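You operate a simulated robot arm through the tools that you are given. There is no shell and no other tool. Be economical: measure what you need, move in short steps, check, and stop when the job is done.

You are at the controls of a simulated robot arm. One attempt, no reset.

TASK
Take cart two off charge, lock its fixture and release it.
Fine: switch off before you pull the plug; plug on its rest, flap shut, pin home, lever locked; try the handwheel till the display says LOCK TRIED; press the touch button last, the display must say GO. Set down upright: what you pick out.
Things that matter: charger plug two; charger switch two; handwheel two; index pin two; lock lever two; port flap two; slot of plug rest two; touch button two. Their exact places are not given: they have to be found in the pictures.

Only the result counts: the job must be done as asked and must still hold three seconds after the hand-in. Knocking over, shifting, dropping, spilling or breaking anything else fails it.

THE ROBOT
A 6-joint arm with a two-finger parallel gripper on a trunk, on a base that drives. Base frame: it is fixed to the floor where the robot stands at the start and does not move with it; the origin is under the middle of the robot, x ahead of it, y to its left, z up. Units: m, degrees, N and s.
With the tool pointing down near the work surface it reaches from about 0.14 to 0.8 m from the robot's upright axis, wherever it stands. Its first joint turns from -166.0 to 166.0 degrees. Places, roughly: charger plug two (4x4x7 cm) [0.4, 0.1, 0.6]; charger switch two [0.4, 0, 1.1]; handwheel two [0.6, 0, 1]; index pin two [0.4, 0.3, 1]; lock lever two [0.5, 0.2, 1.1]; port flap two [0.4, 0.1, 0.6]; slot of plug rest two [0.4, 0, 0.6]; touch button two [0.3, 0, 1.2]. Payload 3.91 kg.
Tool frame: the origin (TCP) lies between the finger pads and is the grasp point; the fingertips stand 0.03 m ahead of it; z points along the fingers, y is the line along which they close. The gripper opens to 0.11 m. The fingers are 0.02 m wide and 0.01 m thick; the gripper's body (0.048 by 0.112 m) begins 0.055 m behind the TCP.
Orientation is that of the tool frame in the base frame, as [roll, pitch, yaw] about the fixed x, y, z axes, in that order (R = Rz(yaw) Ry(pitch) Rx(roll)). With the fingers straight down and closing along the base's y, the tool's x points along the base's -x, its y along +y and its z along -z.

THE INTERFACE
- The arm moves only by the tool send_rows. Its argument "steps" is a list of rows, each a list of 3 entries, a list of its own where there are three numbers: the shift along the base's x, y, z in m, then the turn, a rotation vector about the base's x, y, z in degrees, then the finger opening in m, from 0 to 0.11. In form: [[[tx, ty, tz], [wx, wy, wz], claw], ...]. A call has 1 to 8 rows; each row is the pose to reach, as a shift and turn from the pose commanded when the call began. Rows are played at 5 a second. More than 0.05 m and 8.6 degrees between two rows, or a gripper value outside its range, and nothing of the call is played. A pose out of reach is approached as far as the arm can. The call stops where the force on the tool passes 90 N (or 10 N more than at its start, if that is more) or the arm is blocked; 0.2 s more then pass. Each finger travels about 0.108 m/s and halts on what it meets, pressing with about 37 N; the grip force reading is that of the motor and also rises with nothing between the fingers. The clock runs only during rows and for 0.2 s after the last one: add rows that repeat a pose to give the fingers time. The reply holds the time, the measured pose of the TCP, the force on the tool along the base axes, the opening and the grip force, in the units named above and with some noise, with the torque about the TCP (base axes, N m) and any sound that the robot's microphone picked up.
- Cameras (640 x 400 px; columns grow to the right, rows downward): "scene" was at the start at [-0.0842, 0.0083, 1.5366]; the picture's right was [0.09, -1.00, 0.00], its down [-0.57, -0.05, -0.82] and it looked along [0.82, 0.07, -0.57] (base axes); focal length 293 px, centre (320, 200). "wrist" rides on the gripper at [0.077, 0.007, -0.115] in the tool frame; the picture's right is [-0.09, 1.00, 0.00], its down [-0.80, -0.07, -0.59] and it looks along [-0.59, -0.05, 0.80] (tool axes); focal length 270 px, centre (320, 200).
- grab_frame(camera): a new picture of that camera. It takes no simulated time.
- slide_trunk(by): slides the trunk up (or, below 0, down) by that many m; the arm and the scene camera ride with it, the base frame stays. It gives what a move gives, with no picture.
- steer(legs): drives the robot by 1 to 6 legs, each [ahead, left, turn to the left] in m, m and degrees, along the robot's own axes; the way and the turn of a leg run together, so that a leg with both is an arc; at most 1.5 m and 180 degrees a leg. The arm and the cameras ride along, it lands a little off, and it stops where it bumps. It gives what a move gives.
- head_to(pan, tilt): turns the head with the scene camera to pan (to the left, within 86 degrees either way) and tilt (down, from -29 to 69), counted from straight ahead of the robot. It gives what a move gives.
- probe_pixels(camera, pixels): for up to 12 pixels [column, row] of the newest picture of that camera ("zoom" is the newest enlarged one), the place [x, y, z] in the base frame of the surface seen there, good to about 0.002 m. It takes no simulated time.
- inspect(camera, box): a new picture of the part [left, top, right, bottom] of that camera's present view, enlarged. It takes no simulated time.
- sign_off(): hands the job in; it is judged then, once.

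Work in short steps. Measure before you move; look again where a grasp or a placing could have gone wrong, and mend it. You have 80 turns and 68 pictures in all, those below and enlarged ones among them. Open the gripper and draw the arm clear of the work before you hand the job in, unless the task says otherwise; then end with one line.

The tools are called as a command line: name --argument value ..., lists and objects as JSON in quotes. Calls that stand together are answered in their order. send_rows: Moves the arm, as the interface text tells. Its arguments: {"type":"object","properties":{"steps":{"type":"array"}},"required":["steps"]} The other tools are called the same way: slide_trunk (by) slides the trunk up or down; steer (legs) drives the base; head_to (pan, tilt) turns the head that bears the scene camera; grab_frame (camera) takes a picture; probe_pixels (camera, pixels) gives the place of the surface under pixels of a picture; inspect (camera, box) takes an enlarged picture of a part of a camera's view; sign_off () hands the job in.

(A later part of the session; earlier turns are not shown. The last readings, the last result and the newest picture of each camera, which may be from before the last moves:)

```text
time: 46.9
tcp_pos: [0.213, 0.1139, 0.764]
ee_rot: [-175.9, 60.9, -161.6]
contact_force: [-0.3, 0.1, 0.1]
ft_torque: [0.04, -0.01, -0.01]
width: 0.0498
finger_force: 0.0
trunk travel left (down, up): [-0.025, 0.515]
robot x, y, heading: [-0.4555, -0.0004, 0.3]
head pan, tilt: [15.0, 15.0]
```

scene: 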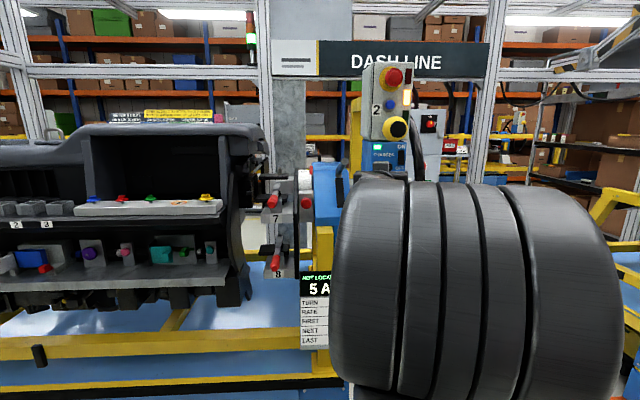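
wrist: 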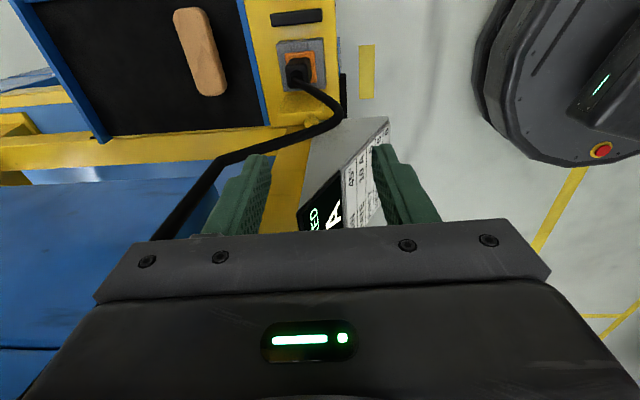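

Orientation good. I correct it slightly (yaw +3°, roll 2°), shift right and approach a pre-grasp point in front of the plug.

send_rows --steps '[[[0, -0.02, -0.03], [2, 0.6, 3], 0.05], [[0.01, -0.035, -0.07], [2, 0.6, 3], 0.04], [[0.035, -0.035, -0.1], [2, 0.6, 3], 0.04], [[0.07, -0.035, -0.12], [2, 0.6, 3], 0.04], [[0.1, -0.034, -0.135], [2, 0.6, 3], 0.04], [[0.1, -0.034, -0.135], [2, 0.6, 3], 0.04]]'

grab_frame --camera "wrist"

```text
time: 48.3
tcp_pos: [0.3098, 0.0769, 0.6317]
ee_rot: [179.8, 60.7, -162.3]
contact_force: [0.0, -0.1, 0.6]
ft_torque: [0.0, 0.03, 0.0]
width: 0.0402
finger_force: 0.1
trunk travel left (down, up): [-0.025, 0.515]
robot x, y, heading: [-0.4578, -0.0002, 0.6]
head pan, tilt: [15.0, 15.0]
```

```text
37 pictures are left
```

wrist: 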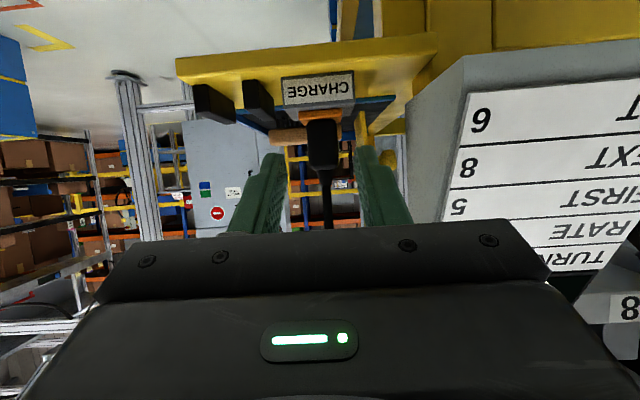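

Plug (322,145) is centred between the fingers; I enlarge to check the gap to the flap.

inspect --camera "wrist" --box '[240, 60, 400, 200]'

probe_pixels --camera "zoom" --pixels '[[285, 280], [320, 280], [365, 280], [265, 330], [380, 330], [330, 420], [475, 270], [450, 290], [330, 215], [500, 320], [320, 390], [320, 350]]'

```text
2.86 times, centred on (320, 130) of wrist
```

zoom: 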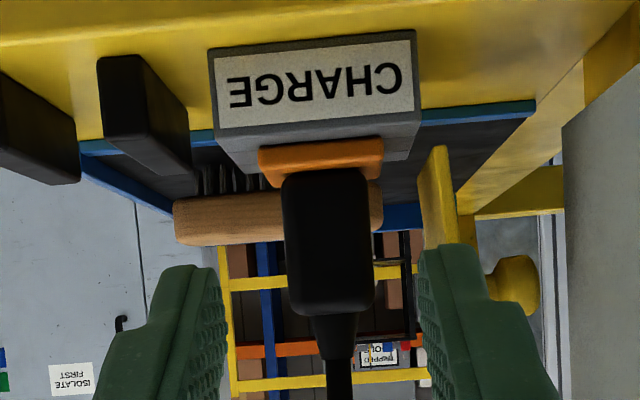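

```text
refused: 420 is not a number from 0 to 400
```

probe_pixels --camera "zoom" --pixels '[[292, 250], [325, 250], [366, 250], [330, 300], [330, 185], [330, 165], [425, 200], [448, 200], [450, 235], [435, 155], [515, 280], [425, 180]]'

```text
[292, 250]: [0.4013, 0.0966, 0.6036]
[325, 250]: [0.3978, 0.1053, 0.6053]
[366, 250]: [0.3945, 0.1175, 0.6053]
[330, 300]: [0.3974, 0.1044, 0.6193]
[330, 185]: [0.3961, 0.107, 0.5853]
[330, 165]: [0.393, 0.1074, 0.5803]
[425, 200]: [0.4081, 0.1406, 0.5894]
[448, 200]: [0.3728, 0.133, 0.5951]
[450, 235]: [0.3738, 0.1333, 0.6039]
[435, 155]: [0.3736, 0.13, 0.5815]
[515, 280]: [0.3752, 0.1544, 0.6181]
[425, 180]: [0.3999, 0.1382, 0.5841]
```

Gap plug–flap ≈16 mm, finger 10 mm: opening 0.033 centred fits. I retract 0.1, drive 0.12 ahead for reach, with the opening set to 0.033.

send_rows --steps '[[[-0.04, -0.012, 0.01], [0, 0, 0], 0.033], [[-0.08, -0.024, 0.02], [0, 0, 0], 0.033], [[-0.12, -0.036, 0.02], [0, 0, 0], 0.033], [[-0.12, -0.036, 0.02], [0, 0, 0], 0.033]]'

steer --legs '[[0.12, 0, -0.4]]'

```text
time: 49.3
tcp_pos: [0.193, 0.0448, 0.6499]
ee_rot: [179.8, 60.8, -162.5]
contact_force: [1.3, -0.1, -0.1]
ft_torque: [0.01, 0.0, -0.02]
width: 0.0329
finger_force: 0.1
trunk travel left (down, up): [-0.025, 0.515]
robot x, y, heading: [-0.4556, 0.0001, 0.3]
head pan, tilt: [15.0, 15.0]
```

```text
time: 50.5
tcp_pos: [0.3128, 0.0388, 0.6483]
ee_rot: [179.9, 60.8, -162.9]
contact_force: [0.0, -0.1, 0.2]
ft_torque: [0.02, -0.03, -0.01]
width: 0.0328
finger_force: 0.2
trunk travel left (down, up): [-0.025, 0.515]
robot x, y, heading: [-0.3395, -0.0012, -0.1]
head pan, tilt: [15.0, 15.0]
```

send_rows --steps '[[[0.006, 0.02, -0.01], [0, 0, 0.4], 0.033], [[0.012, 0.04, -0.02], [0, 0, 0.4], 0.033], [[0.017, 0.0463, -0.025], [0, 0, 0.4], 0.033], [[0.017, 0.0463, -0.025], [0, 0, 0.4], 0.033]]'

inspect --camera "wrist" --box '[240, 60, 400, 200]'

```text
time: 51.5
tcp_pos: [0.3296, 0.0859, 0.6242]
ee_rot: [179.7, 60.8, -162.5]
contact_force: [1.0, 0.1, 0.3]
ft_torque: [0.0, 0.01, -0.02]
width: 0.033
finger_force: 0.1
trunk travel left (down, up): [-0.025, 0.515]
robot x, y, heading: [-0.3355, 0.0002, -0.1]
head pan, tilt: [15.0, 15.0]
```

```text
2.86 times, centred on (320, 130) of wrist
```

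zoom: 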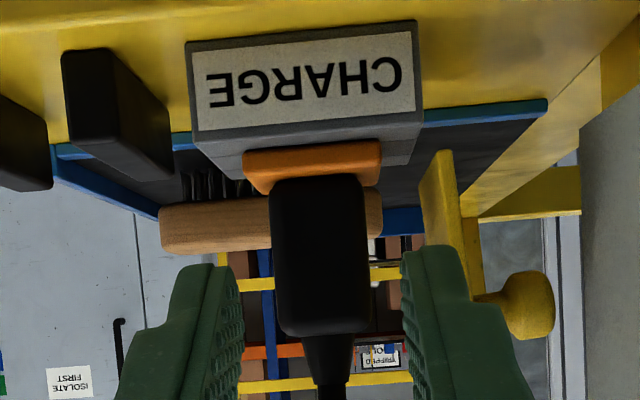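

Centred. I advance along the board axis to the plug.

send_rows --steps '[[[0.025, 0.0076, -0.004], [0, 0, 0], 0.033], [[0.045, 0.0138, -0.008], [0, 0, 0], 0.033], [[0.06, 0.0184, -0.01], [0, 0, 0], 0.033], [[0.072, 0.022, -0.012], [0, 0, 0], 0.033], [[0.08, 0.0248, -0.012], [0, 0, 0], 0.033], [[0.08, 0.0248, -0.012], [0, 0, 0], 0.033]]'

inspect --camera "wrist" --box '[240, 60, 400, 200]'

```text
time: 52.9
tcp_pos: [0.4106, 0.1108, 0.6125]
ee_rot: [179.8, 60.8, -162.5]
contact_force: [0.3, 0.1, -0.1]
ft_torque: [-0.02, 0.02, 0.06]
width: 0.0329
finger_force: 0.0
trunk travel left (down, up): [-0.025, 0.515]
robot x, y, heading: [-0.3359, -0.0009, -0.2]
head pan, tilt: [15.0, 15.0]
```

```text
2.86 times, centred on (320, 130) of wrist
```

zoom: 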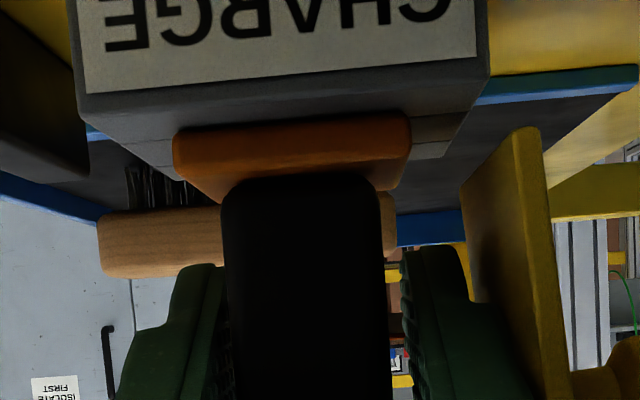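

Fingers straddle the plug without contact. I close and then lift slowly.

send_rows --steps '[[[0, 0, 0], [0, 0, 0], 0.015], [[0, 0, 0], [0, 0, 0], 0.015], [[0, 0, 0], [0, 0, 0], 0.015]]'

send_rows --steps '[[[0, 0, 0.01], [0, 0, 0], 0.015], [[0, 0, 0.02], [0, 0, 0], 0.015], [[0, 0, 0.03], [0, 0, 0], 0.015], [[0, 0, 0.045], [0, 0, 0], 0.015], [[0, 0, 0.045], [0, 0, 0], 0.015]]'

grab_frame --camera "wrist"

```text
time: 53.7
tcp_pos: [0.4096, 0.111, 0.6133]
ee_rot: [179.7, 60.8, -162.5]
contact_force: [0.4, 0.5, 0.6]
ft_torque: [0.02, 0.0, 0.0]
width: 0.0255
finger_force: 37.7
trunk travel left (down, up): [-0.025, 0.515]
robot x, y, heading: [-0.3373, -0.0003, -0.6]
head pan, tilt: [15.0, 15.0]
```

```text
time: 54.9
tcp_pos: [0.4112, 0.1087, 0.6577]
ee_rot: [179.8, 60.8, -162.4]
contact_force: [-0.2, 0.4, -1.2]
ft_torque: [-0.02, 0.0, 0.01]
width: 0.0253
finger_force: 36.8
trunk travel left (down, up): [-0.025, 0.515]
robot x, y, heading: [-0.3377, -0.0013, -0.6]
head pan, tilt: [15.0, 15.0]
```

```text
33 pictures are left
```

wrist: 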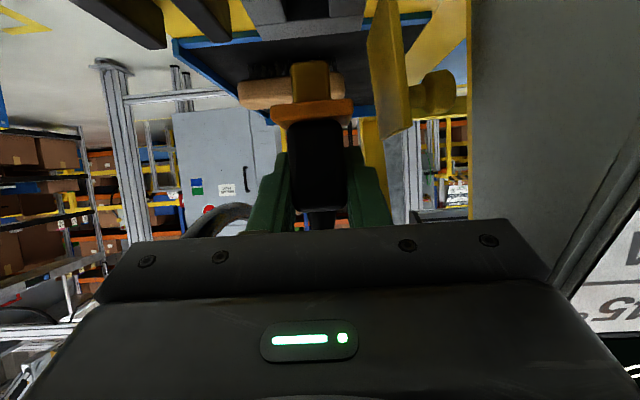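

Plug is out: orange flange (4 cm) with narrower neck below, so flange will sit on the bars. I carry it over the slot.

send_rows --steps '[[[0.005, -0.017, 0.005], [0, 0, 0], 0.015], [[0.01, -0.035, 0.005], [0, 0, 0], 0.015], [[0.0145, -0.053, 0.005], [0, 0, 0], 0.015], [[0.0188, -0.0696, 0], [0, 0, 0], 0.015], [[0.0188, -0.0696, -0.01], [0, 0, 0], 0.015], [[0.0188, -0.0696, -0.01], [0, 0, 0], 0.015]]'

inspect --camera "wrist" --box '[220, 0, 460, 200]'

```text
time: 56.3
tcp_pos: [0.43, 0.039, 0.648]
ee_rot: [179.8, 60.8, -162.4]
contact_force: [-0.4, 0.4, -0.2]
ft_torque: [0.0, 0.0, -0.02]
width: 0.0254
finger_force: 36.7
trunk travel left (down, up): [-0.025, 0.515]
robot x, y, heading: [-0.3381, -0.002, -0.4]
head pan, tilt: [15.0, 15.0]
```

```text
2.00 times, centred on (340, 100) of wrist
```

zoom: 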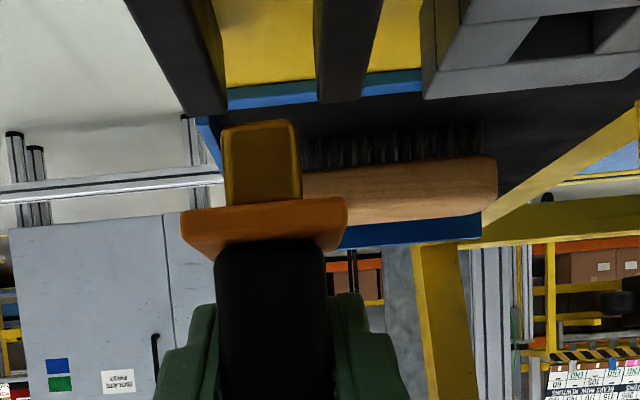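

Neck is ~1.8 cm wide against a 3 cm slot and well aligned; I shift 2 mm left and lower onto the bars.

send_rows --steps '[[[0, 0.002, -0.01], [0, 0, 0], 0.015], [[0, 0.002, -0.02], [0, 0, 0], 0.015], [[0, 0.002, -0.028], [0, 0, 0], 0.015], [[0, 0.002, -0.033], [0, 0, 0], 0.015], [[0, 0.002, -0.036], [0, 0, 0], 0.015], [[0, 0.002, -0.036], [0, 0, 0], 0.015]]'

inspect --camera "wrist" --box '[220, 0, 460, 200]'

```text
time: 57.7
tcp_pos: [0.4293, 0.0393, 0.6121]
ee_rot: [179.8, 60.7, -162.4]
contact_force: [-0.1, 0.0, -0.4]
ft_torque: [0.01, -0.02, 0.0]
width: 0.0254
finger_force: 37.0
trunk travel left (down, up): [-0.025, 0.515]
robot x, y, heading: [-0.3397, -0.0026, -0.5]
head pan, tilt: [15.0, 15.0]
```

```text
2.00 times, centred on (340, 100) of wrist
```

zoom: 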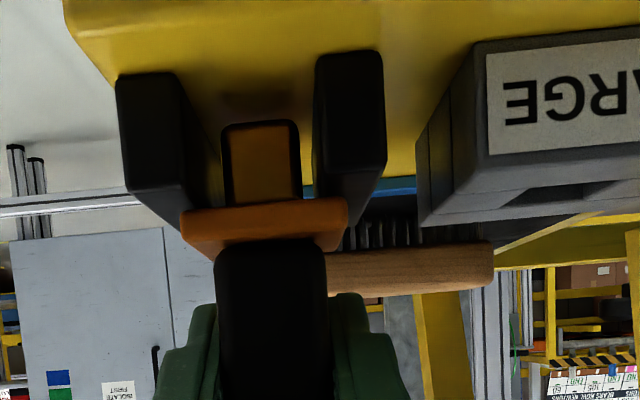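

Neck sits between the bars, slightly right-of-centre; I nudge +2 mm and lower gently until contact.

send_rows --steps '[[[-0.0006, 0.002, 0], [0, 0, 0], 0.015], [[-0.0006, 0.002, -0.002], [0, 0, 0], 0.015], [[-0.0006, 0.002, -0.004], [0, 0, 0], 0.015], [[-0.0006, 0.002, -0.004], [0, 0, 0], 0.015]]'

inspect --camera "wrist" --box '[220, 0, 460, 200]'

```text
time: 58.7
tcp_pos: [0.428, 0.043, 0.6099]
ee_rot: [179.9, 61.0, -162.4]
contact_force: [-1.5, -0.4, 13.2]
ft_torque: [-0.11, 0.34, 0.0]
width: 0.0254
finger_force: 37.3
trunk travel left (down, up): [-0.025, 0.515]
robot x, y, heading: [-0.3392, -0.0016, -0.3]
head pan, tilt: [15.0, 15.0]
```

```text
2.00 times, centred on (340, 100) of wrist
```

zoom: 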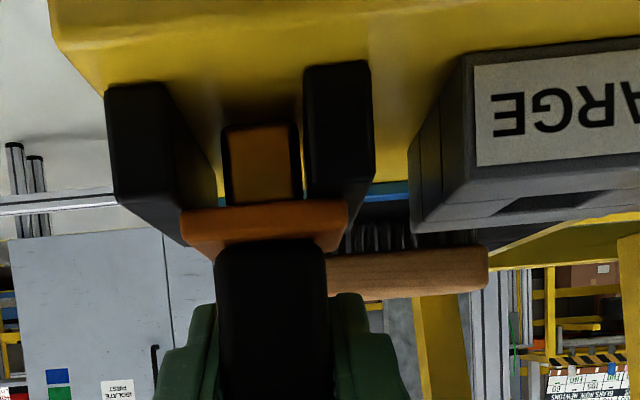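

13 N contact: plug is seated. I open and back out along the board axis.

send_rows --steps '[[[0, 0, 0.002], [0, 0, 0], 0.03], [[0, 0, 0.002], [0, 0, 0], 0.045], [[0, 0, 0.002], [0, 0, 0], 0.045], [[-0.03, -0.0095, 0.004], [0, 0, 0], 0.045], [[-0.07, -0.022, 0.008], [0, 0, 0], 0.045], [[-0.11, -0.035, 0.01], [0, 0, 0], 0.045], [[-0.11, -0.035, 0.01], [0, 0, 0], 0.045]]'

inspect --camera "wrist" --box '[200, 0, 500, 230]'

```text
time: 60.3
tcp_pos: [0.3172, 0.0061, 0.6191]
ee_rot: [179.7, 60.8, -162.5]
contact_force: [-0.7, -0.3, 0.2]
ft_torque: [-0.01, -0.02, 0.03]
width: 0.0452
finger_force: 0.1
trunk travel left (down, up): [-0.025, 0.515]
robot x, y, heading: [-0.3374, 0.0004, -0.4]
head pan, tilt: [15.0, 15.0]
```

```text
1.74 times, centred on (350, 115) of wrist
```

zoom: 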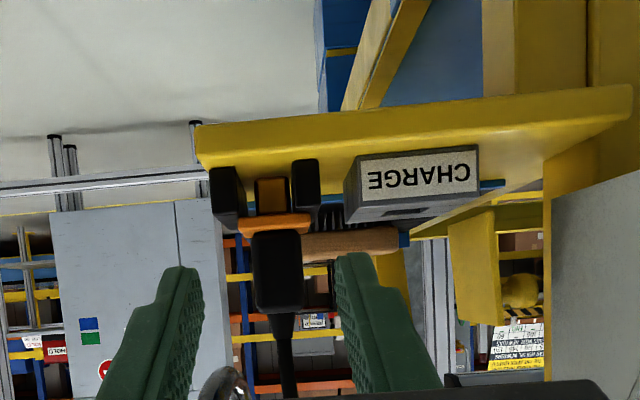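

Plug stands upright in its rest. Now I measure the flap, its knob and the display side on this enlargement.

probe_pixels --camera "zoom" --pixels '[[465, 215], [487, 215], [475, 270], [485, 318], [465, 318], [498, 318], [510, 290], [530, 290], [541, 290], [521, 305], [521, 275], [555, 230]]'

probe_pixels --camera "zoom" --pixels '[[350, 195], [480, 160], [420, 210], [275, 225], [275, 290], [285, 320], [555, 300], [600, 300], [452, 225], [462, 318], [240, 225], [308, 225]]'

```text
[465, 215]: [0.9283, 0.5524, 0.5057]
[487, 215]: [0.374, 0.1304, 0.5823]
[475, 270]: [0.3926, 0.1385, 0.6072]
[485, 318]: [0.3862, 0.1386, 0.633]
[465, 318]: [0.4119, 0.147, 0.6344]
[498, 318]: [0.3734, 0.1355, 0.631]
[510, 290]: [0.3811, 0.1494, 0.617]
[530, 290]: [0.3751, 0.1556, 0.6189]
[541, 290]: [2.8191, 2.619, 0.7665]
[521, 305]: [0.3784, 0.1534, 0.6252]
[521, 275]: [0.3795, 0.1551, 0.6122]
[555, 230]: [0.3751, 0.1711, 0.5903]
```

```text
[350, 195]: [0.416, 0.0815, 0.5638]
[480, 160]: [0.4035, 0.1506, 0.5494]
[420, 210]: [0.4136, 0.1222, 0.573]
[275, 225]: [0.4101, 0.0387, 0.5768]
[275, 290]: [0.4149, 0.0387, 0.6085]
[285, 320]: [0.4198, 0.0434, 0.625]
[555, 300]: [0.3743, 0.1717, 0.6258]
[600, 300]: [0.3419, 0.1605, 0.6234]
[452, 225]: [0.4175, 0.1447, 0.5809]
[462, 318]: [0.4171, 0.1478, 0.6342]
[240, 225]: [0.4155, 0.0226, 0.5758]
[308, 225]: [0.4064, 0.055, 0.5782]
```

Flap stands almost vertical (v≈0.012–0.016, top z 0.634), knob on its outer side starting at u≈0.405. I'll place the left finger just outside the flap's front edge (7 mm overlap), then push it over by closing.

send_rows --steps '[[[-0.01, 0.03, 0.01], [0, 0, 0], 0.062], [[-0.028, 0.07, 0.016], [0, 0, 0], 0.062], [[-0.0283, 0.0756, 0.016], [0, 0, 0], 0.062], [[0.005, 0.0861, 0.016], [0, 0, 0], 0.062], [[0.025, 0.0924, 0.016], [0, 0, 0], 0.062], [[0.0399, 0.0971, 0.016], [0, 0, 0], 0.062], [[0.0399, 0.0971, 0.016], [0, 0, 0], 0.062]]'

inspect --camera "wrist" --box '[240, 0, 480, 220]'

```text
time: 61.9
tcp_pos: [0.3588, 0.1057, 0.6358]
ee_rot: [179.7, 60.8, -162.6]
contact_force: [0.2, -0.4, -0.5]
ft_torque: [-0.02, -0.02, 0.01]
width: 0.0622
finger_force: 0.0
trunk travel left (down, up): [-0.025, 0.515]
robot x, y, heading: [-0.3408, -0.0015, -0.3]
head pan, tilt: [15.0, 15.0]
```

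```text
1.82 times, centred on (360, 110) of wrist
```

zoom: 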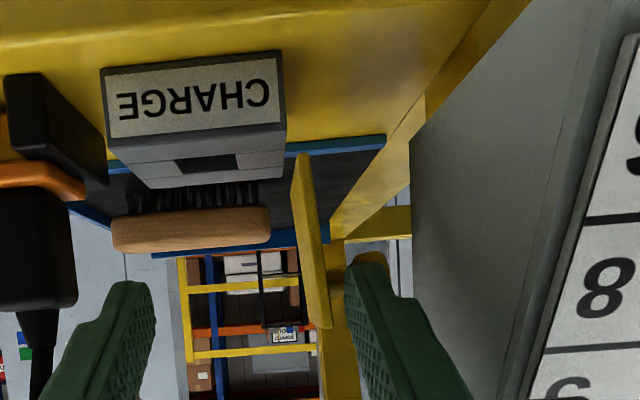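

Left finger is outside the flap. I close the gripper while shifting slightly right to push the flap over.

send_rows --steps '[[[0.001, -0.003, 0], [0, 0, 0], 0.045], [[0.002, -0.006, 0], [0, 0, 0], 0.03], [[0.0033, -0.0105, 0], [0, 0, 0], 0.015], [[0.0045, -0.015, -0.004], [0, 0, 0], 0.0], [[0.0045, -0.015, -0.004], [0, 0, 0], 0.0]]'

inspect --camera "wrist" --box '[240, 0, 480, 220]'

```text
time: 63.1
tcp_pos: [0.3604, 0.0904, 0.6329]
ee_rot: [179.8, 60.9, -162.6]
contact_force: [-20.5, 0.9, 14.6]
ft_torque: [0.92, 0.02, 0.09]
width: 0.0095
finger_force: 36.9
trunk travel left (down, up): [-0.025, 0.515]
robot x, y, heading: [-0.3384, -0.0021, -0.0]
head pan, tilt: [15.0, 15.0]
```

```text
1.82 times, centred on (360, 110) of wrist
```

zoom: 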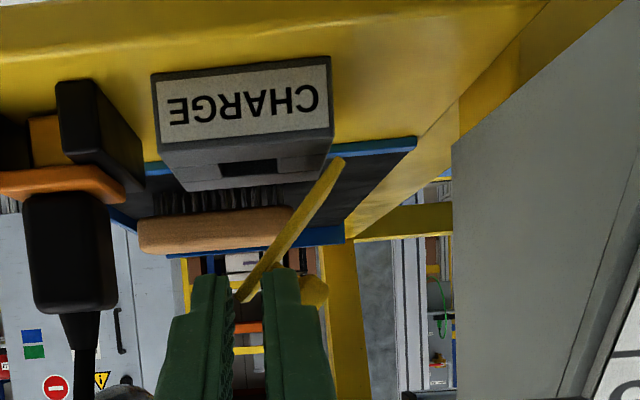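

Flap is tipped ~40° and pinched, knob against the fingertip. I open, retract 5 mm, and then push further right and down with the left finger.

send_rows --steps '[[[-0.006, -0.002, 0.002], [0, 0, 0], 0.03], [[-0.006, -0.002, 0.002], [0, 0, 0], 0.03], [[-0.003, -0.0115, -0.001], [0, 0, 0], 0.03], [[0, -0.021, -0.005], [0, 0, 0], 0.03], [[0.003, -0.0305, -0.01], [0, 0, 0], 0.03], [[0.003, -0.0305, -0.01], [0, 0, 0], 0.03]]'

inspect --camera "wrist" --box '[240, 0, 480, 220]'

```text
time: 64.5
tcp_pos: [0.3649, 0.0617, 0.6208]
ee_rot: [179.8, 60.8, -162.5]
contact_force: [-1.1, -0.8, -0.3]
ft_torque: [0.05, 0.03, 0.02]
width: 0.03
finger_force: 0.1
trunk travel left (down, up): [-0.025, 0.515]
robot x, y, heading: [-0.3397, 0.0009, -0.3]
head pan, tilt: [15.0, 15.0]
```

```text
1.82 times, centred on (360, 110) of wrist
```

zoom: 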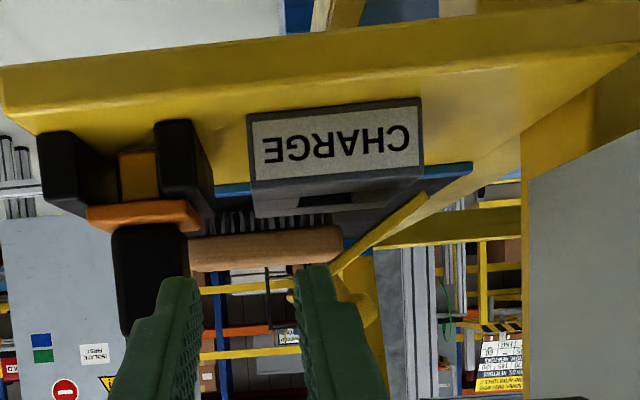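

Flap is halfway (~45°), held by friction. I back out, rise, close the fingers, and go above the knob to press it down.

send_rows --steps '[[[-0.03, -0.009, 0.0], [0, 0, 0], 0.03], [[-0.03, -0.009, 0.04], [0, 0, 0], 0.01], [[-0.02, 0.02, 0.046], [0, 0, 0], 0.0], [[0.0, 0.045, 0.046], [0, 0, 0], 0.0], [[0.0092, 0.046, 0.046], [0, 0, 0], 0.0], [[0.0092, 0.046, 0.046], [0, 0, 0], 0.0]]'

inspect --camera "wrist" --box '[240, 0, 480, 220]'

```text
time: 65.9
tcp_pos: [0.3736, 0.1074, 0.6653]
ee_rot: [179.8, 60.8, -162.4]
contact_force: [-0.7, 0.2, 0.1]
ft_torque: [0.02, 0.02, 0.02]
width: 0.0
finger_force: 37.0
trunk travel left (down, up): [-0.025, 0.515]
robot x, y, heading: [-0.3404, 0.0007, -0.7]
head pan, tilt: [15.0, 15.0]
```

```text
1.82 times, centred on (360, 110) of wrist
```

zoom: 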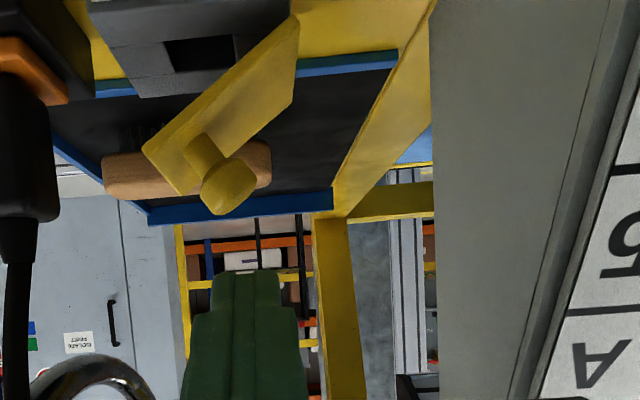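

Finger is above the knob, now press down with a shift to the right.

send_rows --steps '[[[0.001, -0.004, -0.012], [0, 0, 0], 0.0], [[0.002, -0.008, -0.022], [0, 0, 0], 0.0], [[0.004, -0.013, -0.03], [0, 0, 0], 0.0], [[0.006, -0.018, -0.037], [0, 0, 0], 0.0], [[0.007, -0.021, -0.042], [0, 0, 0], 0.0], [[0.007, -0.021, -0.044], [0, 0, 0], 0.0]]'

inspect --camera "wrist" --box '[240, 0, 480, 220]'

```text
time: 67.3
tcp_pos: [0.3827, 0.0866, 0.6247]
ee_rot: [179.9, 61.0, -162.5]
contact_force: [-1.9, 5.4, 14.7]
ft_torque: [0.24, -0.24, 0.07]
width: 0.0
finger_force: 37.6
trunk travel left (down, up): [-0.025, 0.515]
robot x, y, heading: [-0.3423, -0.0023, -0.4]
head pan, tilt: [15.0, 15.0]
```

```text
1.82 times, centred on (360, 110) of wrist
```

zoom: 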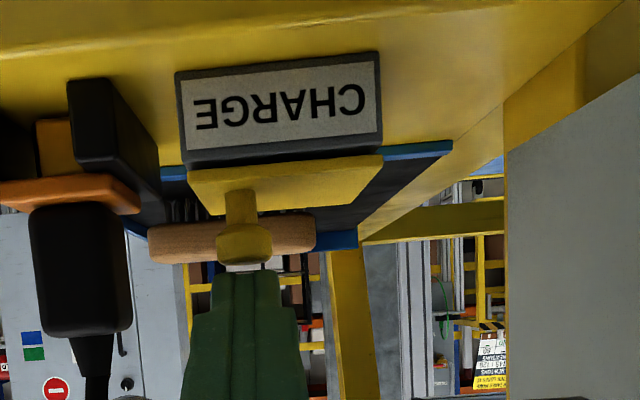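

Flap looks shut with 15 N on it. I press another 3 mm to be sure, then back out and look.

send_rows --steps '[[[0, 0, -0.003], [0, 0, 0], 0.0], [[0, 0, -0.003], [0, 0, 0], 0.0], [[0, 0, 0.01], [0, 0, 0], 0.0], [[-0.04, -0.012, 0.02], [0, 0, 0], 0.0], [[-0.08, -0.024, 0.04], [0, 0, 0], 0.0], [[-0.11, -0.033, 0.08], [0, 0, 0], 0.0], [[-0.12, -0.036, 0.12], [0, 0, 0], 0.0]]'

inspect --camera "wrist" --box '[160, 0, 480, 220]'

```text
refused: row 6 steps farther than a row can; nothing moved
```

```text
1.82 times, centred on (320, 110) of wrist
```

zoom: 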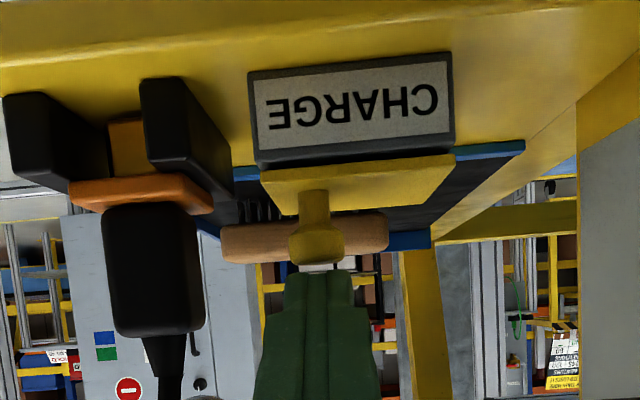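

send_rows --steps '[[[0, 0, -0.003], [0, 0, 0], 0.0], [[0, 0, -0.003], [0, 0, 0], 0.0], [[0, 0, 0.01], [0, 0, 0], 0.0], [[-0.04, -0.012, 0.02], [0, 0, 0], 0.0], [[-0.08, -0.024, 0.035], [0, 0, 0], 0.0], [[-0.11, -0.033, 0.065], [0, 0, 0], 0.0], [[-0.12, -0.036, 0.1], [0, 0, 0], 0.0], [[-0.12, -0.036, 0.14], [0, 0, 0], 0.0]]'

grab_frame --camera "wrist"

```text
time: 69.1
tcp_pos: [0.2605, 0.0472, 0.7617]
ee_rot: [179.8, 60.8, -162.4]
contact_force: [0.2, -0.2, 0.4]
ft_torque: [-0.02, 0.03, 0.02]
width: 0.0
finger_force: 36.7
trunk travel left (down, up): [-0.025, 0.515]
robot x, y, heading: [-0.3399, -0.0016, -0.2]
head pan, tilt: [15.0, 15.0]
```

```text
22 pictures are left
```

wrist: 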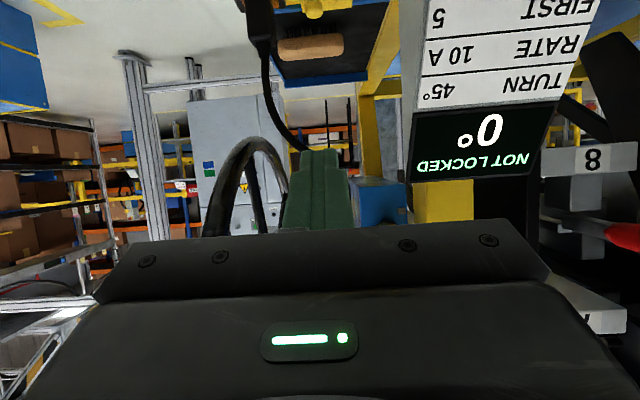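

Display shows 0°, NOT LOCKED; charging is off. Now I look at pin and lever with the scene camera.

inspect --camera "scene" --box '[220, 90, 380, 190]'

```text
4.00 times, centred on (300, 140) of scene
```

zoom: 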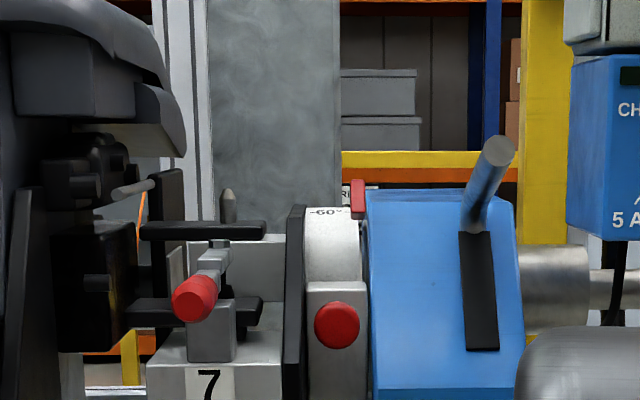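

probe_pixels --camera "zoom" --pixels '[[336, 325], [322, 325], [352, 325], [336, 308], [336, 343], [318, 370], [355, 370], [498, 150], [485, 190], [473, 220], [475, 250], [485, 340]]'

```text
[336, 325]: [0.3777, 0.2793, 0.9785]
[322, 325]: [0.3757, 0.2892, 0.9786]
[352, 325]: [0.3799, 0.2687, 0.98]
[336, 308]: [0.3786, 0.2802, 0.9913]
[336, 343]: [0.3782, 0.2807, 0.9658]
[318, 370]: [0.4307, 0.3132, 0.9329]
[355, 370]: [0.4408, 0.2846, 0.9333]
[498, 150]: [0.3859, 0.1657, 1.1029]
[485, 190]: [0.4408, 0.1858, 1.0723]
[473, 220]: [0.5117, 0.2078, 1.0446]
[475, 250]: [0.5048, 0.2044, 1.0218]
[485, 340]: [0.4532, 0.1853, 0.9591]
```

Pin knob face centre (0.378,0.280,0.9785), block 6 cm behind along the board axis. I rise, level the tool by 20°, and move in front of the knob.

send_rows --steps '[[[0, 0, 0.045], [2, -6.3, 0], 0.0], [[-0.02, 0.0, 0.09], [4, -12.6, 0], 0.0], [[-0.03, 0.01, 0.135], [6, -19, 0], 0.0], [[-0.04, 0.025, 0.18], [6, -19, 0], 0.0], [[-0.04, 0.055, 0.213], [6, -19, 0], 0.0], [[-0.035, 0.1, 0.213], [6, -19, 0], 0.0], [[-0.02, 0.145, 0.213], [6, -19, 0], 0.0], [[0.0, 0.19, 0.213], [6, -19, 0], 0.0]]'

send_rows --steps '[[[0.015, 0.015, 0], [0, 0, 0], 0.0], [[0.03, 0.02, 0], [0, 0, 0], 0.0], [[0.03, 0.02, 0], [0, 0, 0], 0.0]]'

grab_frame --camera "wrist"

```text
time: 70.9
tcp_pos: [0.2613, 0.2403, 0.9757]
ee_rot: [179.6, 80.7, -162.7]
contact_force: [-0.6, -0.4, -0.2]
ft_torque: [-0.03, 0.03, 0.0]
width: 0.0002
finger_force: 36.6
trunk travel left (down, up): [-0.025, 0.515]
robot x, y, heading: [-0.3378, -0.0037, -0.5]
head pan, tilt: [15.0, 15.0]
```

```text
time: 71.7
tcp_pos: [0.2941, 0.2583, 0.9742]
ee_rot: [179.7, 80.7, -162.5]
contact_force: [-1.2, -0.1, -0.7]
ft_torque: [0.02, 0.03, 0.01]
width: 0.0002
finger_force: 36.3
trunk travel left (down, up): [-0.025, 0.515]
robot x, y, heading: [-0.3377, -0.0049, -0.4]
head pan, tilt: [15.0, 15.0]
```

```text
20 pictures are left
```

wrist: 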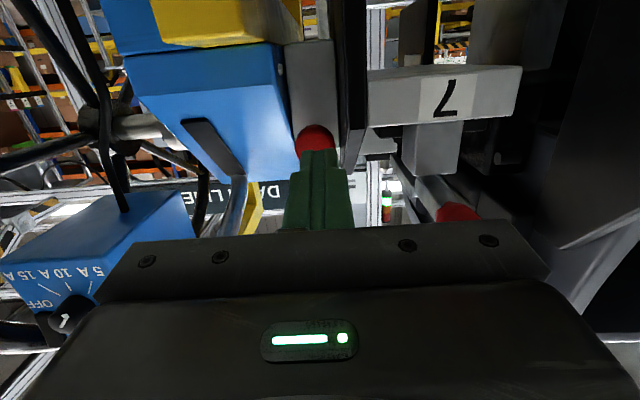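

Finger is in line with the knob. I check the lever‑7 knob clearance, then push along the pin axis.

probe_pixels --camera "wrist" --pixels '[[445, 210], [460, 205], [478, 212], [315, 135], [395, 160], [430, 180]]'

send_rows --steps '[[[0.018, 0.003, 0], [0, 0, 0], 0.0], [[0.035, 0.007, 0], [0, 0, 0], 0.0], [[0.047, 0.011, 0], [0, 0, 0], 0.0], [[0.053, 0.013, 0], [0, 0, 0], 0.0]]'

```text
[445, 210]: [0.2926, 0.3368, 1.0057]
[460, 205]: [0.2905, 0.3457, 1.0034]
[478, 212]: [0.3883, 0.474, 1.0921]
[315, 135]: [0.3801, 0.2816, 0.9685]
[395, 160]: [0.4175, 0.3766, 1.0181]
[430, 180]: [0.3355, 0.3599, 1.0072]
```

```text
time: 72.7
tcp_pos: [0.3456, 0.2737, 0.9738]
ee_rot: [-180.0, 80.7, -162.3]
contact_force: [-0.4, 0.2, -0.1]
ft_torque: [-0.02, 0.0, 0.0]
width: 0.0002
finger_force: 37.0
trunk travel left (down, up): [-0.025, 0.515]
robot x, y, heading: [-0.3392, -0.0023, 0.0]
head pan, tilt: [15.0, 15.0]
```

Clearance to lever 7 is about 1 cm; I shift 4 mm right and push the pin in steps.

send_rows --steps '[[[0.0107, -0.001, 0], [0, 0, 0], 0.0], [[0.02, 0.002, 0], [0, 0, 0], 0.0], [[0.0297, 0.005, 0], [0, 0, 0], 0.0], [[0.039, 0.008, 0], [0, 0, 0], 0.0], [[0.039, 0.008, 0], [0, 0, 0], 0.0]]'

inspect --camera "wrist" --box '[240, 20, 480, 220]'

```text
time: 73.6
tcp_pos: [0.37, 0.2782, 0.975]
ee_rot: [179.8, 80.3, -162.7]
contact_force: [-46.1, -17.4, -4.7]
ft_torque: [-0.12, -0.13, 0.03]
width: 0.0
finger_force: 37.1
trunk travel left (down, up): [-0.025, 0.515]
robot x, y, heading: [-0.3394, -0.002, -0.3]
head pan, tilt: [15.0, 15.0]
stopped in row 4: the force on the tool passed its limit at 110 N (the readings are from after the stop); the commanded pose is now the measured one
```

```text
2.00 times, centred on (360, 120) of wrist
```

zoom: 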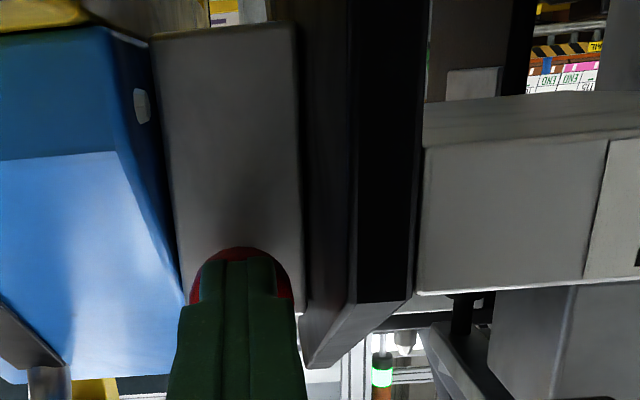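

Pin moved 2.2 cm and then met a hard stop. I draw back and look at whether it stays in.

send_rows --steps '[[[-0.03, -0.009, 0], [0, 0, 0], 0.0], [[-0.07, -0.022, 0], [0, 0, 0], 0.0], [[-0.1, -0.032, 0], [0, 0, 0], 0.0], [[-0.1, -0.06, 0], [0, 0, 0], 0.0], [[-0.1, -0.06, 0], [0, 0, 0], 0.0]]'

inspect --camera "wrist" --box '[200, 0, 480, 230]'

```text
time: 74.8
tcp_pos: [0.2755, 0.2203, 0.9726]
ee_rot: [180.0, 80.1, -162.7]
contact_force: [-1.1, 0.0, 0.6]
ft_torque: [-0.02, 0.02, -0.01]
width: 0.0
finger_force: 36.9
trunk travel left (down, up): [-0.025, 0.515]
robot x, y, heading: [-0.3364, -0.0017, -0.4]
head pan, tilt: [15.0, 15.0]
```

```text
1.74 times, centred on (340, 115) of wrist
```

zoom: 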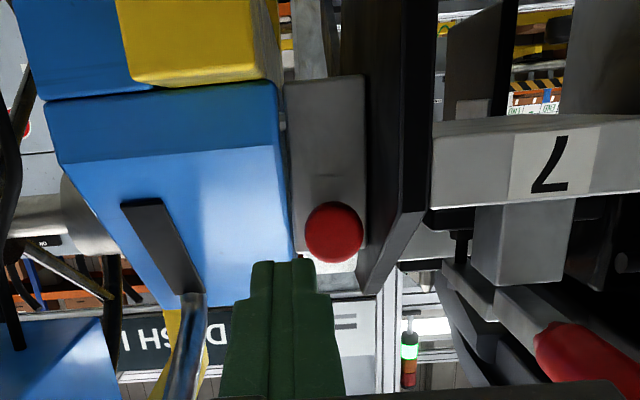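

probe_pixels --camera "zoom" --pixels '[[333, 230], [333, 245], [325, 150], [345, 190], [190, 320], [200, 300], [165, 240], [185, 370], [140, 215], [180, 280]]'

```text
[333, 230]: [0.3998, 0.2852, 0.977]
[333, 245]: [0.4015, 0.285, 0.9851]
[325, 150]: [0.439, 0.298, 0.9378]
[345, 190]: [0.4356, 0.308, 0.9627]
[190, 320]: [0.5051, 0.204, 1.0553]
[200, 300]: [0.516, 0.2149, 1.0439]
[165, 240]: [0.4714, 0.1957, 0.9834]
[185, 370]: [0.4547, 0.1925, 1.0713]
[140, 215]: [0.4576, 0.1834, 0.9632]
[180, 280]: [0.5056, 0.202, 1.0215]
```

The pin stays home (front now at u≈0.467). Next the lever: handle tip (0.386,0.166,1.103), slot runs down. I go above the handle with closed fingers.

send_rows --steps '[[[-0.01, -0.02, 0.04], [0, 0, 0], 0.0], [[-0.01, -0.04, 0.08], [0, 0, 0], 0.0], [[-0.01, -0.06, 0.12], [0, 0, 0], 0.0], [[-0.005, -0.08, 0.16], [0, 0, 0], 0.0], [[0, -0.09, 0.18], [0, 0, 0], 0.0], [[0.03, -0.081, 0.18], [0, 0, 0], 0.0], [[0.07, -0.068, 0.18], [0, 0, 0], 0.0], [[0.108, -0.055, 0.18], [0, 0, 0], 0.0]]'

grab_frame --camera "wrist"

```text
time: 76.6
tcp_pos: [0.3844, 0.1612, 1.1518]
ee_rot: [-179.9, 80.1, -162.6]
contact_force: [-0.8, 0.2, 1.1]
ft_torque: [-0.03, 0.02, 0.0]
width: 0.0
finger_force: 36.5
trunk travel left (down, up): [-0.025, 0.515]
robot x, y, heading: [-0.3395, -0.0006, -0.1]
head pan, tilt: [15.0, 15.0]
```

```text
17 pictures are left
```

wrist: 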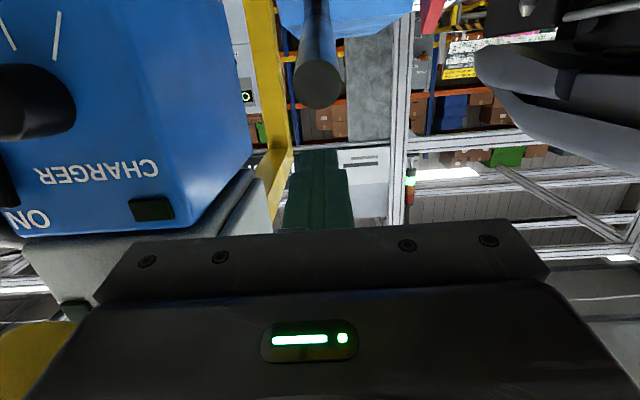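

Finger is above the handle end (318,85), in line. I push the handle down along its arc.

send_rows --steps '[[[-0.0038, 0.002, -0.02], [0, 0, 0], 0.0], [[-0.0038, 0.002, -0.04], [0, 0, 0], 0.0], [[-0.0038, 0.002, -0.06], [0, 0, 0], 0.0], [[-0.0038, 0.002, -0.08], [0, 0, 0], 0.0], [[-0.0038, 0.002, -0.1], [0, 0, 0], 0.0], [[-0.0038, 0.002, -0.115], [0, 0, 0], 0.0]]'

send_rows --steps '[[[0.0039, 0.0012, -0.022], [0, 0, 0], 0.0], [[0.0095, 0.003, -0.035], [0, 0, 0], 0.0], [[0.0143, 0.0045, -0.047], [0, 0, 0], 0.0], [[0.0205, 0.0065, -0.058], [0, 0, 0], 0.0], [[0.0268, 0.0084, -0.068], [0, 0, 0], 0.0]]'

grab_frame --camera "wrist"

```text
time: 78.0
tcp_pos: [0.3768, 0.1642, 1.0458]
ee_rot: [179.9, 81.0, -162.6]
contact_force: [-2.1, -2.0, 37.0]
ft_torque: [0.24, -0.97, -0.07]
width: 0.0001
finger_force: 36.9
trunk travel left (down, up): [-0.025, 0.515]
robot x, y, heading: [-0.3403, -0.0029, -0.2]
head pan, tilt: [15.0, 15.0]
```

```text
time: 78.5
tcp_pos: [0.3775, 0.1646, 1.0443]
ee_rot: [-179.0, 84.2, -161.4]
contact_force: [-2.3, -1.1, 23.1]
ft_torque: [0.2, -0.59, -0.15]
width: 0.0
finger_force: 36.5
trunk travel left (down, up): [-0.025, 0.515]
robot x, y, heading: [-0.3395, -0.0032, -0.2]
head pan, tilt: [15.0, 15.0]
stopped in row 2: the force on the tool passed its limit at 94 N (the readings are from after the stop); the commanded pose is now the measured one
```

```text
16 pictures are left
```

wrist: 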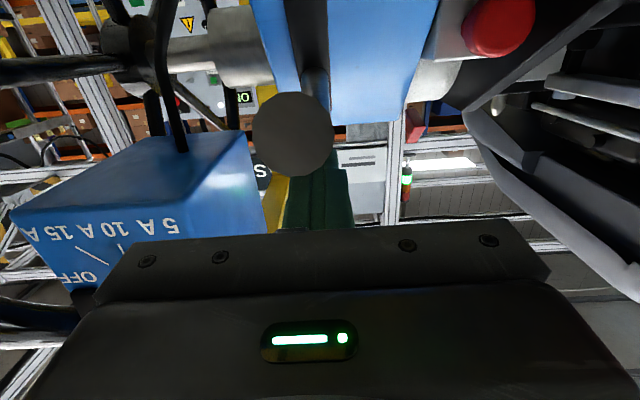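

The handle went down to about level, then 94 N. I probe the handle's pose to see where it stands.

probe_pixels --camera "wrist" --pixels '[[292, 133], [292, 100], [292, 165], [258, 133], [325, 133], [314, 80], [314, 100], [490, 25], [285, 20], [310, 40]]'

inspect --camera "scene" --box '[220, 90, 380, 190]'

```text
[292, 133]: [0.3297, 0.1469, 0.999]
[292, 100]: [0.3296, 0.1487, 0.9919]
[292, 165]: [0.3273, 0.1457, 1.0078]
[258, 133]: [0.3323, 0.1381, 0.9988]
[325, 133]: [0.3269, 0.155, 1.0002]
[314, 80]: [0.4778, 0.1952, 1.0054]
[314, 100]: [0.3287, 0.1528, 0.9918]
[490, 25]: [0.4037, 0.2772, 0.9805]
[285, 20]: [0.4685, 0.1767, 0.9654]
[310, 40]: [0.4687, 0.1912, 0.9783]
```

```text
4.00 times, centred on (300, 140) of scene
```

zoom: 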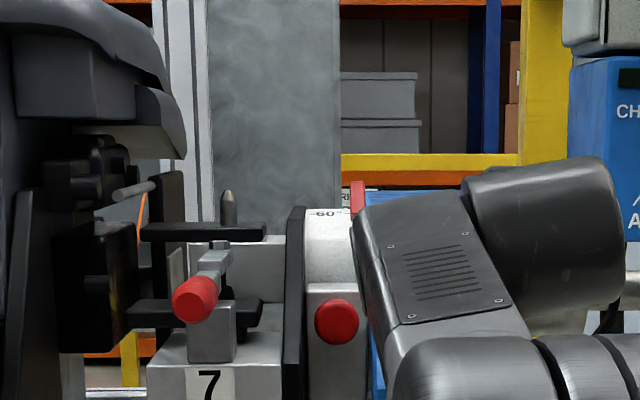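

Handle end is now at z≈1.0, stopped hard. I lift off, retract and check the lever position and display.

send_rows --steps '[[[0, 0, 0.03], [0, 0, 0], 0.0], [[-0.03, -0.01, 0.06], [0, 0, 0], 0.0], [[-0.07, -0.03, 0.08], [0, 0, 0], 0.0], [[-0.11, -0.05, 0.08], [0, 0, 0], 0.0], [[-0.14, -0.08, 0.08], [0, 0, 0], 0.0], [[-0.16, -0.12, 0.08], [0, 0, 0], 0.0], [[-0.17, -0.16, 0.08], [0, 0, 0], 0.0], [[-0.18, -0.2, 0.08], [0, 0, 0], 0.0]]'

inspect --camera "scene" --box '[220, 110, 400, 290]'

```text
time: 80.3
tcp_pos: [0.2011, -0.0336, 1.1168]
ee_rot: [-178.8, 83.1, -161.2]
contact_force: [-0.2, -0.3, -0.3]
ft_torque: [-0.04, 0.02, -0.02]
width: 0.0
finger_force: 36.8
trunk travel left (down, up): [-0.025, 0.515]
robot x, y, heading: [-0.3415, 0.0016, 0.1]
head pan, tilt: [15.0, 15.0]
```

```text
2.22 times, centred on (310, 200) of scene
```

zoom: 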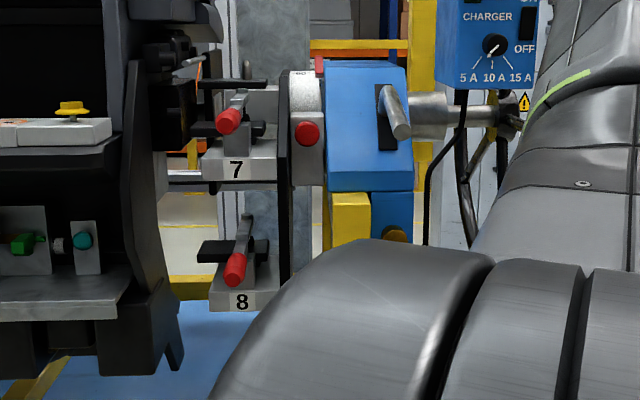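

The lever moved but the arm hides the display. I lower the wrist and tilt it so the wrist camera sees the display and lever.

send_rows --steps '[[[-0.01, 0.02, -0.04], [-2.4, 7.6, 0], 0.0], [[-0.02, 0.03, -0.085], [-4.8, 15, 0], 0.0], [[-0.03, 0.04, -0.13], [-7.2, 22.6, 0], 0.0], [[-0.04, 0.06, -0.17], [-9, 28.6, 0], 0.0], [[-0.04, 0.09, -0.2], [-9, 28.6, 0], 0.0], [[-0.04, 0.12, -0.2], [-9, 28.6, 0], 0.0], [[-0.04, 0.12, -0.2], [-9, 28.6, 0], 0.0]]'

grab_frame --camera "wrist"

```text
time: 81.9
tcp_pos: [0.1635, 0.089, 0.9152]
ee_rot: [179.9, 53.2, -162.4]
contact_force: [-0.4, -0.2, 0.5]
ft_torque: [0.02, -0.01, 0.0]
width: 0.0
finger_force: 37.3
trunk travel left (down, up): [-0.025, 0.515]
robot x, y, heading: [-0.3413, 0.002, -0.4]
head pan, tilt: [15.0, 15.0]
```

```text
13 pictures are left
```

wrist: 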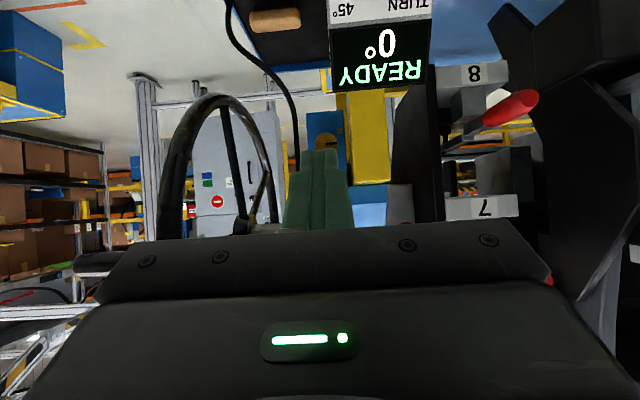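

Display says READY at 0°: locked. Now the handwheel: its grip lies at ≈(0.412,−0.12,0.98). I go above it with closed fingers.

send_rows --steps '[[[0, -0.04, 0.02], [2.4, -7.6, 0], 0.0], [[0.01, -0.08, 0.045], [4.8, -15.2, 0], 0.0], [[0.03, -0.12, 0.07], [6, -19, 0], 0.0], [[0.05, -0.16, 0.09], [6, -19, 0], 0.0], [[0.07, -0.2, 0.11], [6, -19, 0], 0.0], [[0.09, -0.214, 0.135], [6, -19, 0], 0.0], [[0.13, -0.214, 0.135], [6, -19, 0], 0.0], [[0.17, -0.214, 0.135], [6, -19, 0], 0.0]]'

send_rows --steps '[[[0.03, 0, 0], [0, 0, 0], 0.0], [[0.055, 0, 0], [0, 0, 0], 0.0], [[0.055, 0, 0], [0, 0, 0], 0.0]]'

grab_frame --camera "wrist"

```text
refused: row 3 steps farther than a row can; nothing moved
```

```text
time: 82.7
tcp_pos: [0.2157, 0.0892, 0.9168]
ee_rot: [-180.0, 53.2, -162.4]
contact_force: [0.2, 0.8, -0.2]
ft_torque: [0.0, 0.02, -0.01]
width: 0.0
finger_force: 36.7
trunk travel left (down, up): [-0.025, 0.515]
robot x, y, heading: [-0.3405, 0.0005, -0.5]
head pan, tilt: [15.0, 15.0]
```

```text
12 pictures are left
```

wrist: 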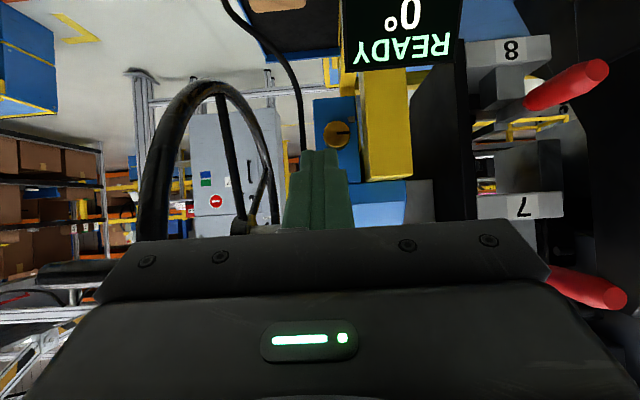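

A step was too large; I redo it in smaller rows, without picture until above the grip.

send_rows --steps '[[[0, -0.035, 0.02], [2, -6.3, 0], 0.0], [[0, -0.07, 0.04], [4, -12.6, 0], 0.0], [[0, -0.105, 0.06], [6, -19, 0], 0.0], [[0, -0.14, 0.08], [6, -19, 0], 0.0], [[0, -0.175, 0.105], [6, -19, 0], 0.0], [[0.02, -0.21, 0.133], [6, -19, 0], 0.0], [[0.06, -0.214, 0.133], [6, -19, 0], 0.0], [[0.1, -0.214, 0.133], [6, -19, 0], 0.0]]'

grab_frame --camera "wrist"

```text
time: 84.5
tcp_pos: [0.318, -0.1279, 1.0455]
ee_rot: [-179.7, 73.1, -162.2]
contact_force: [-0.4, 0.0, 0.5]
ft_torque: [-0.01, 0.01, -0.04]
width: 0.0001
finger_force: 36.6
trunk travel left (down, up): [-0.025, 0.515]
robot x, y, heading: [-0.3378, -0.0023, -0.1]
head pan, tilt: [15.0, 15.0]
```

```text
11 pictures are left
```

wrist: 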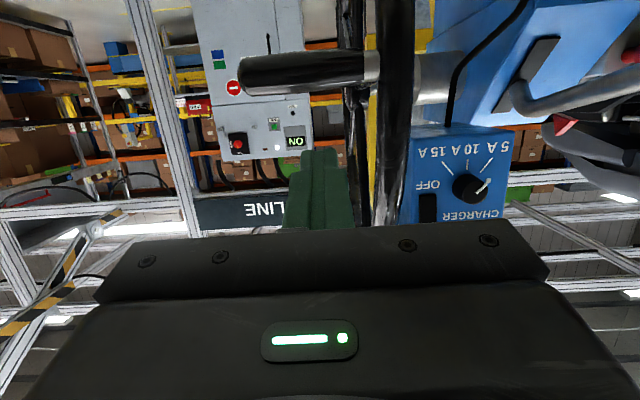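

Handle grip is at (245–365, 70), below and ahead of the fingers. I probe it.

probe_pixels --camera "wrist" --pixels '[[260, 75], [300, 72], [340, 70], [310, 58], [310, 83], [370, 68], [392, 60], [392, 120]]'

```text
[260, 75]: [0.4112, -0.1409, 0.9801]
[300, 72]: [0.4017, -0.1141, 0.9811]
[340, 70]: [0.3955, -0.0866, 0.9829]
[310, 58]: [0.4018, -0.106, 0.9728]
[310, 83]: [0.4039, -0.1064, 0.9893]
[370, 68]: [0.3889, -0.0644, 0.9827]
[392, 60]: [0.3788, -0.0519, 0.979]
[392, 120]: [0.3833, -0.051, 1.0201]
```

Grip centre ≈(0.414,−0.112,0.982). I move over it and press down in small steps.

send_rows --steps '[[[0.04, 0.005, 0], [0, 0, 0], 0.0], [[0.082, 0.01, 0], [0, 0, 0], 0.0], [[0.082, 0.01, -0.02], [0, 0, 0], 0.0], [[0.082, 0.01, -0.034], [0, 0, 0], 0.0], [[0.082, 0.01, -0.04], [0, 0, 0], 0.0], [[0.082, 0.01, -0.044], [0, 0, 0], 0.0], [[0.082, 0.01, -0.048], [0, 0, 0], 0.0], [[0.082, 0.01, -0.048], [0, 0, 0], 0.0]]'

```text
time: 86.3
tcp_pos: [0.3997, -0.119, 1.0098]
ee_rot: [-178.5, 74.1, -161.1]
contact_force: [36.7, -5.6, 50.9]
ft_torque: [0.38, -1.62, 0.14]
width: 0.0001
finger_force: 37.0
trunk travel left (down, up): [-0.025, 0.515]
robot x, y, heading: [-0.34, -0.0034, -0.4]
head pan, tilt: [15.0, 15.0]
```

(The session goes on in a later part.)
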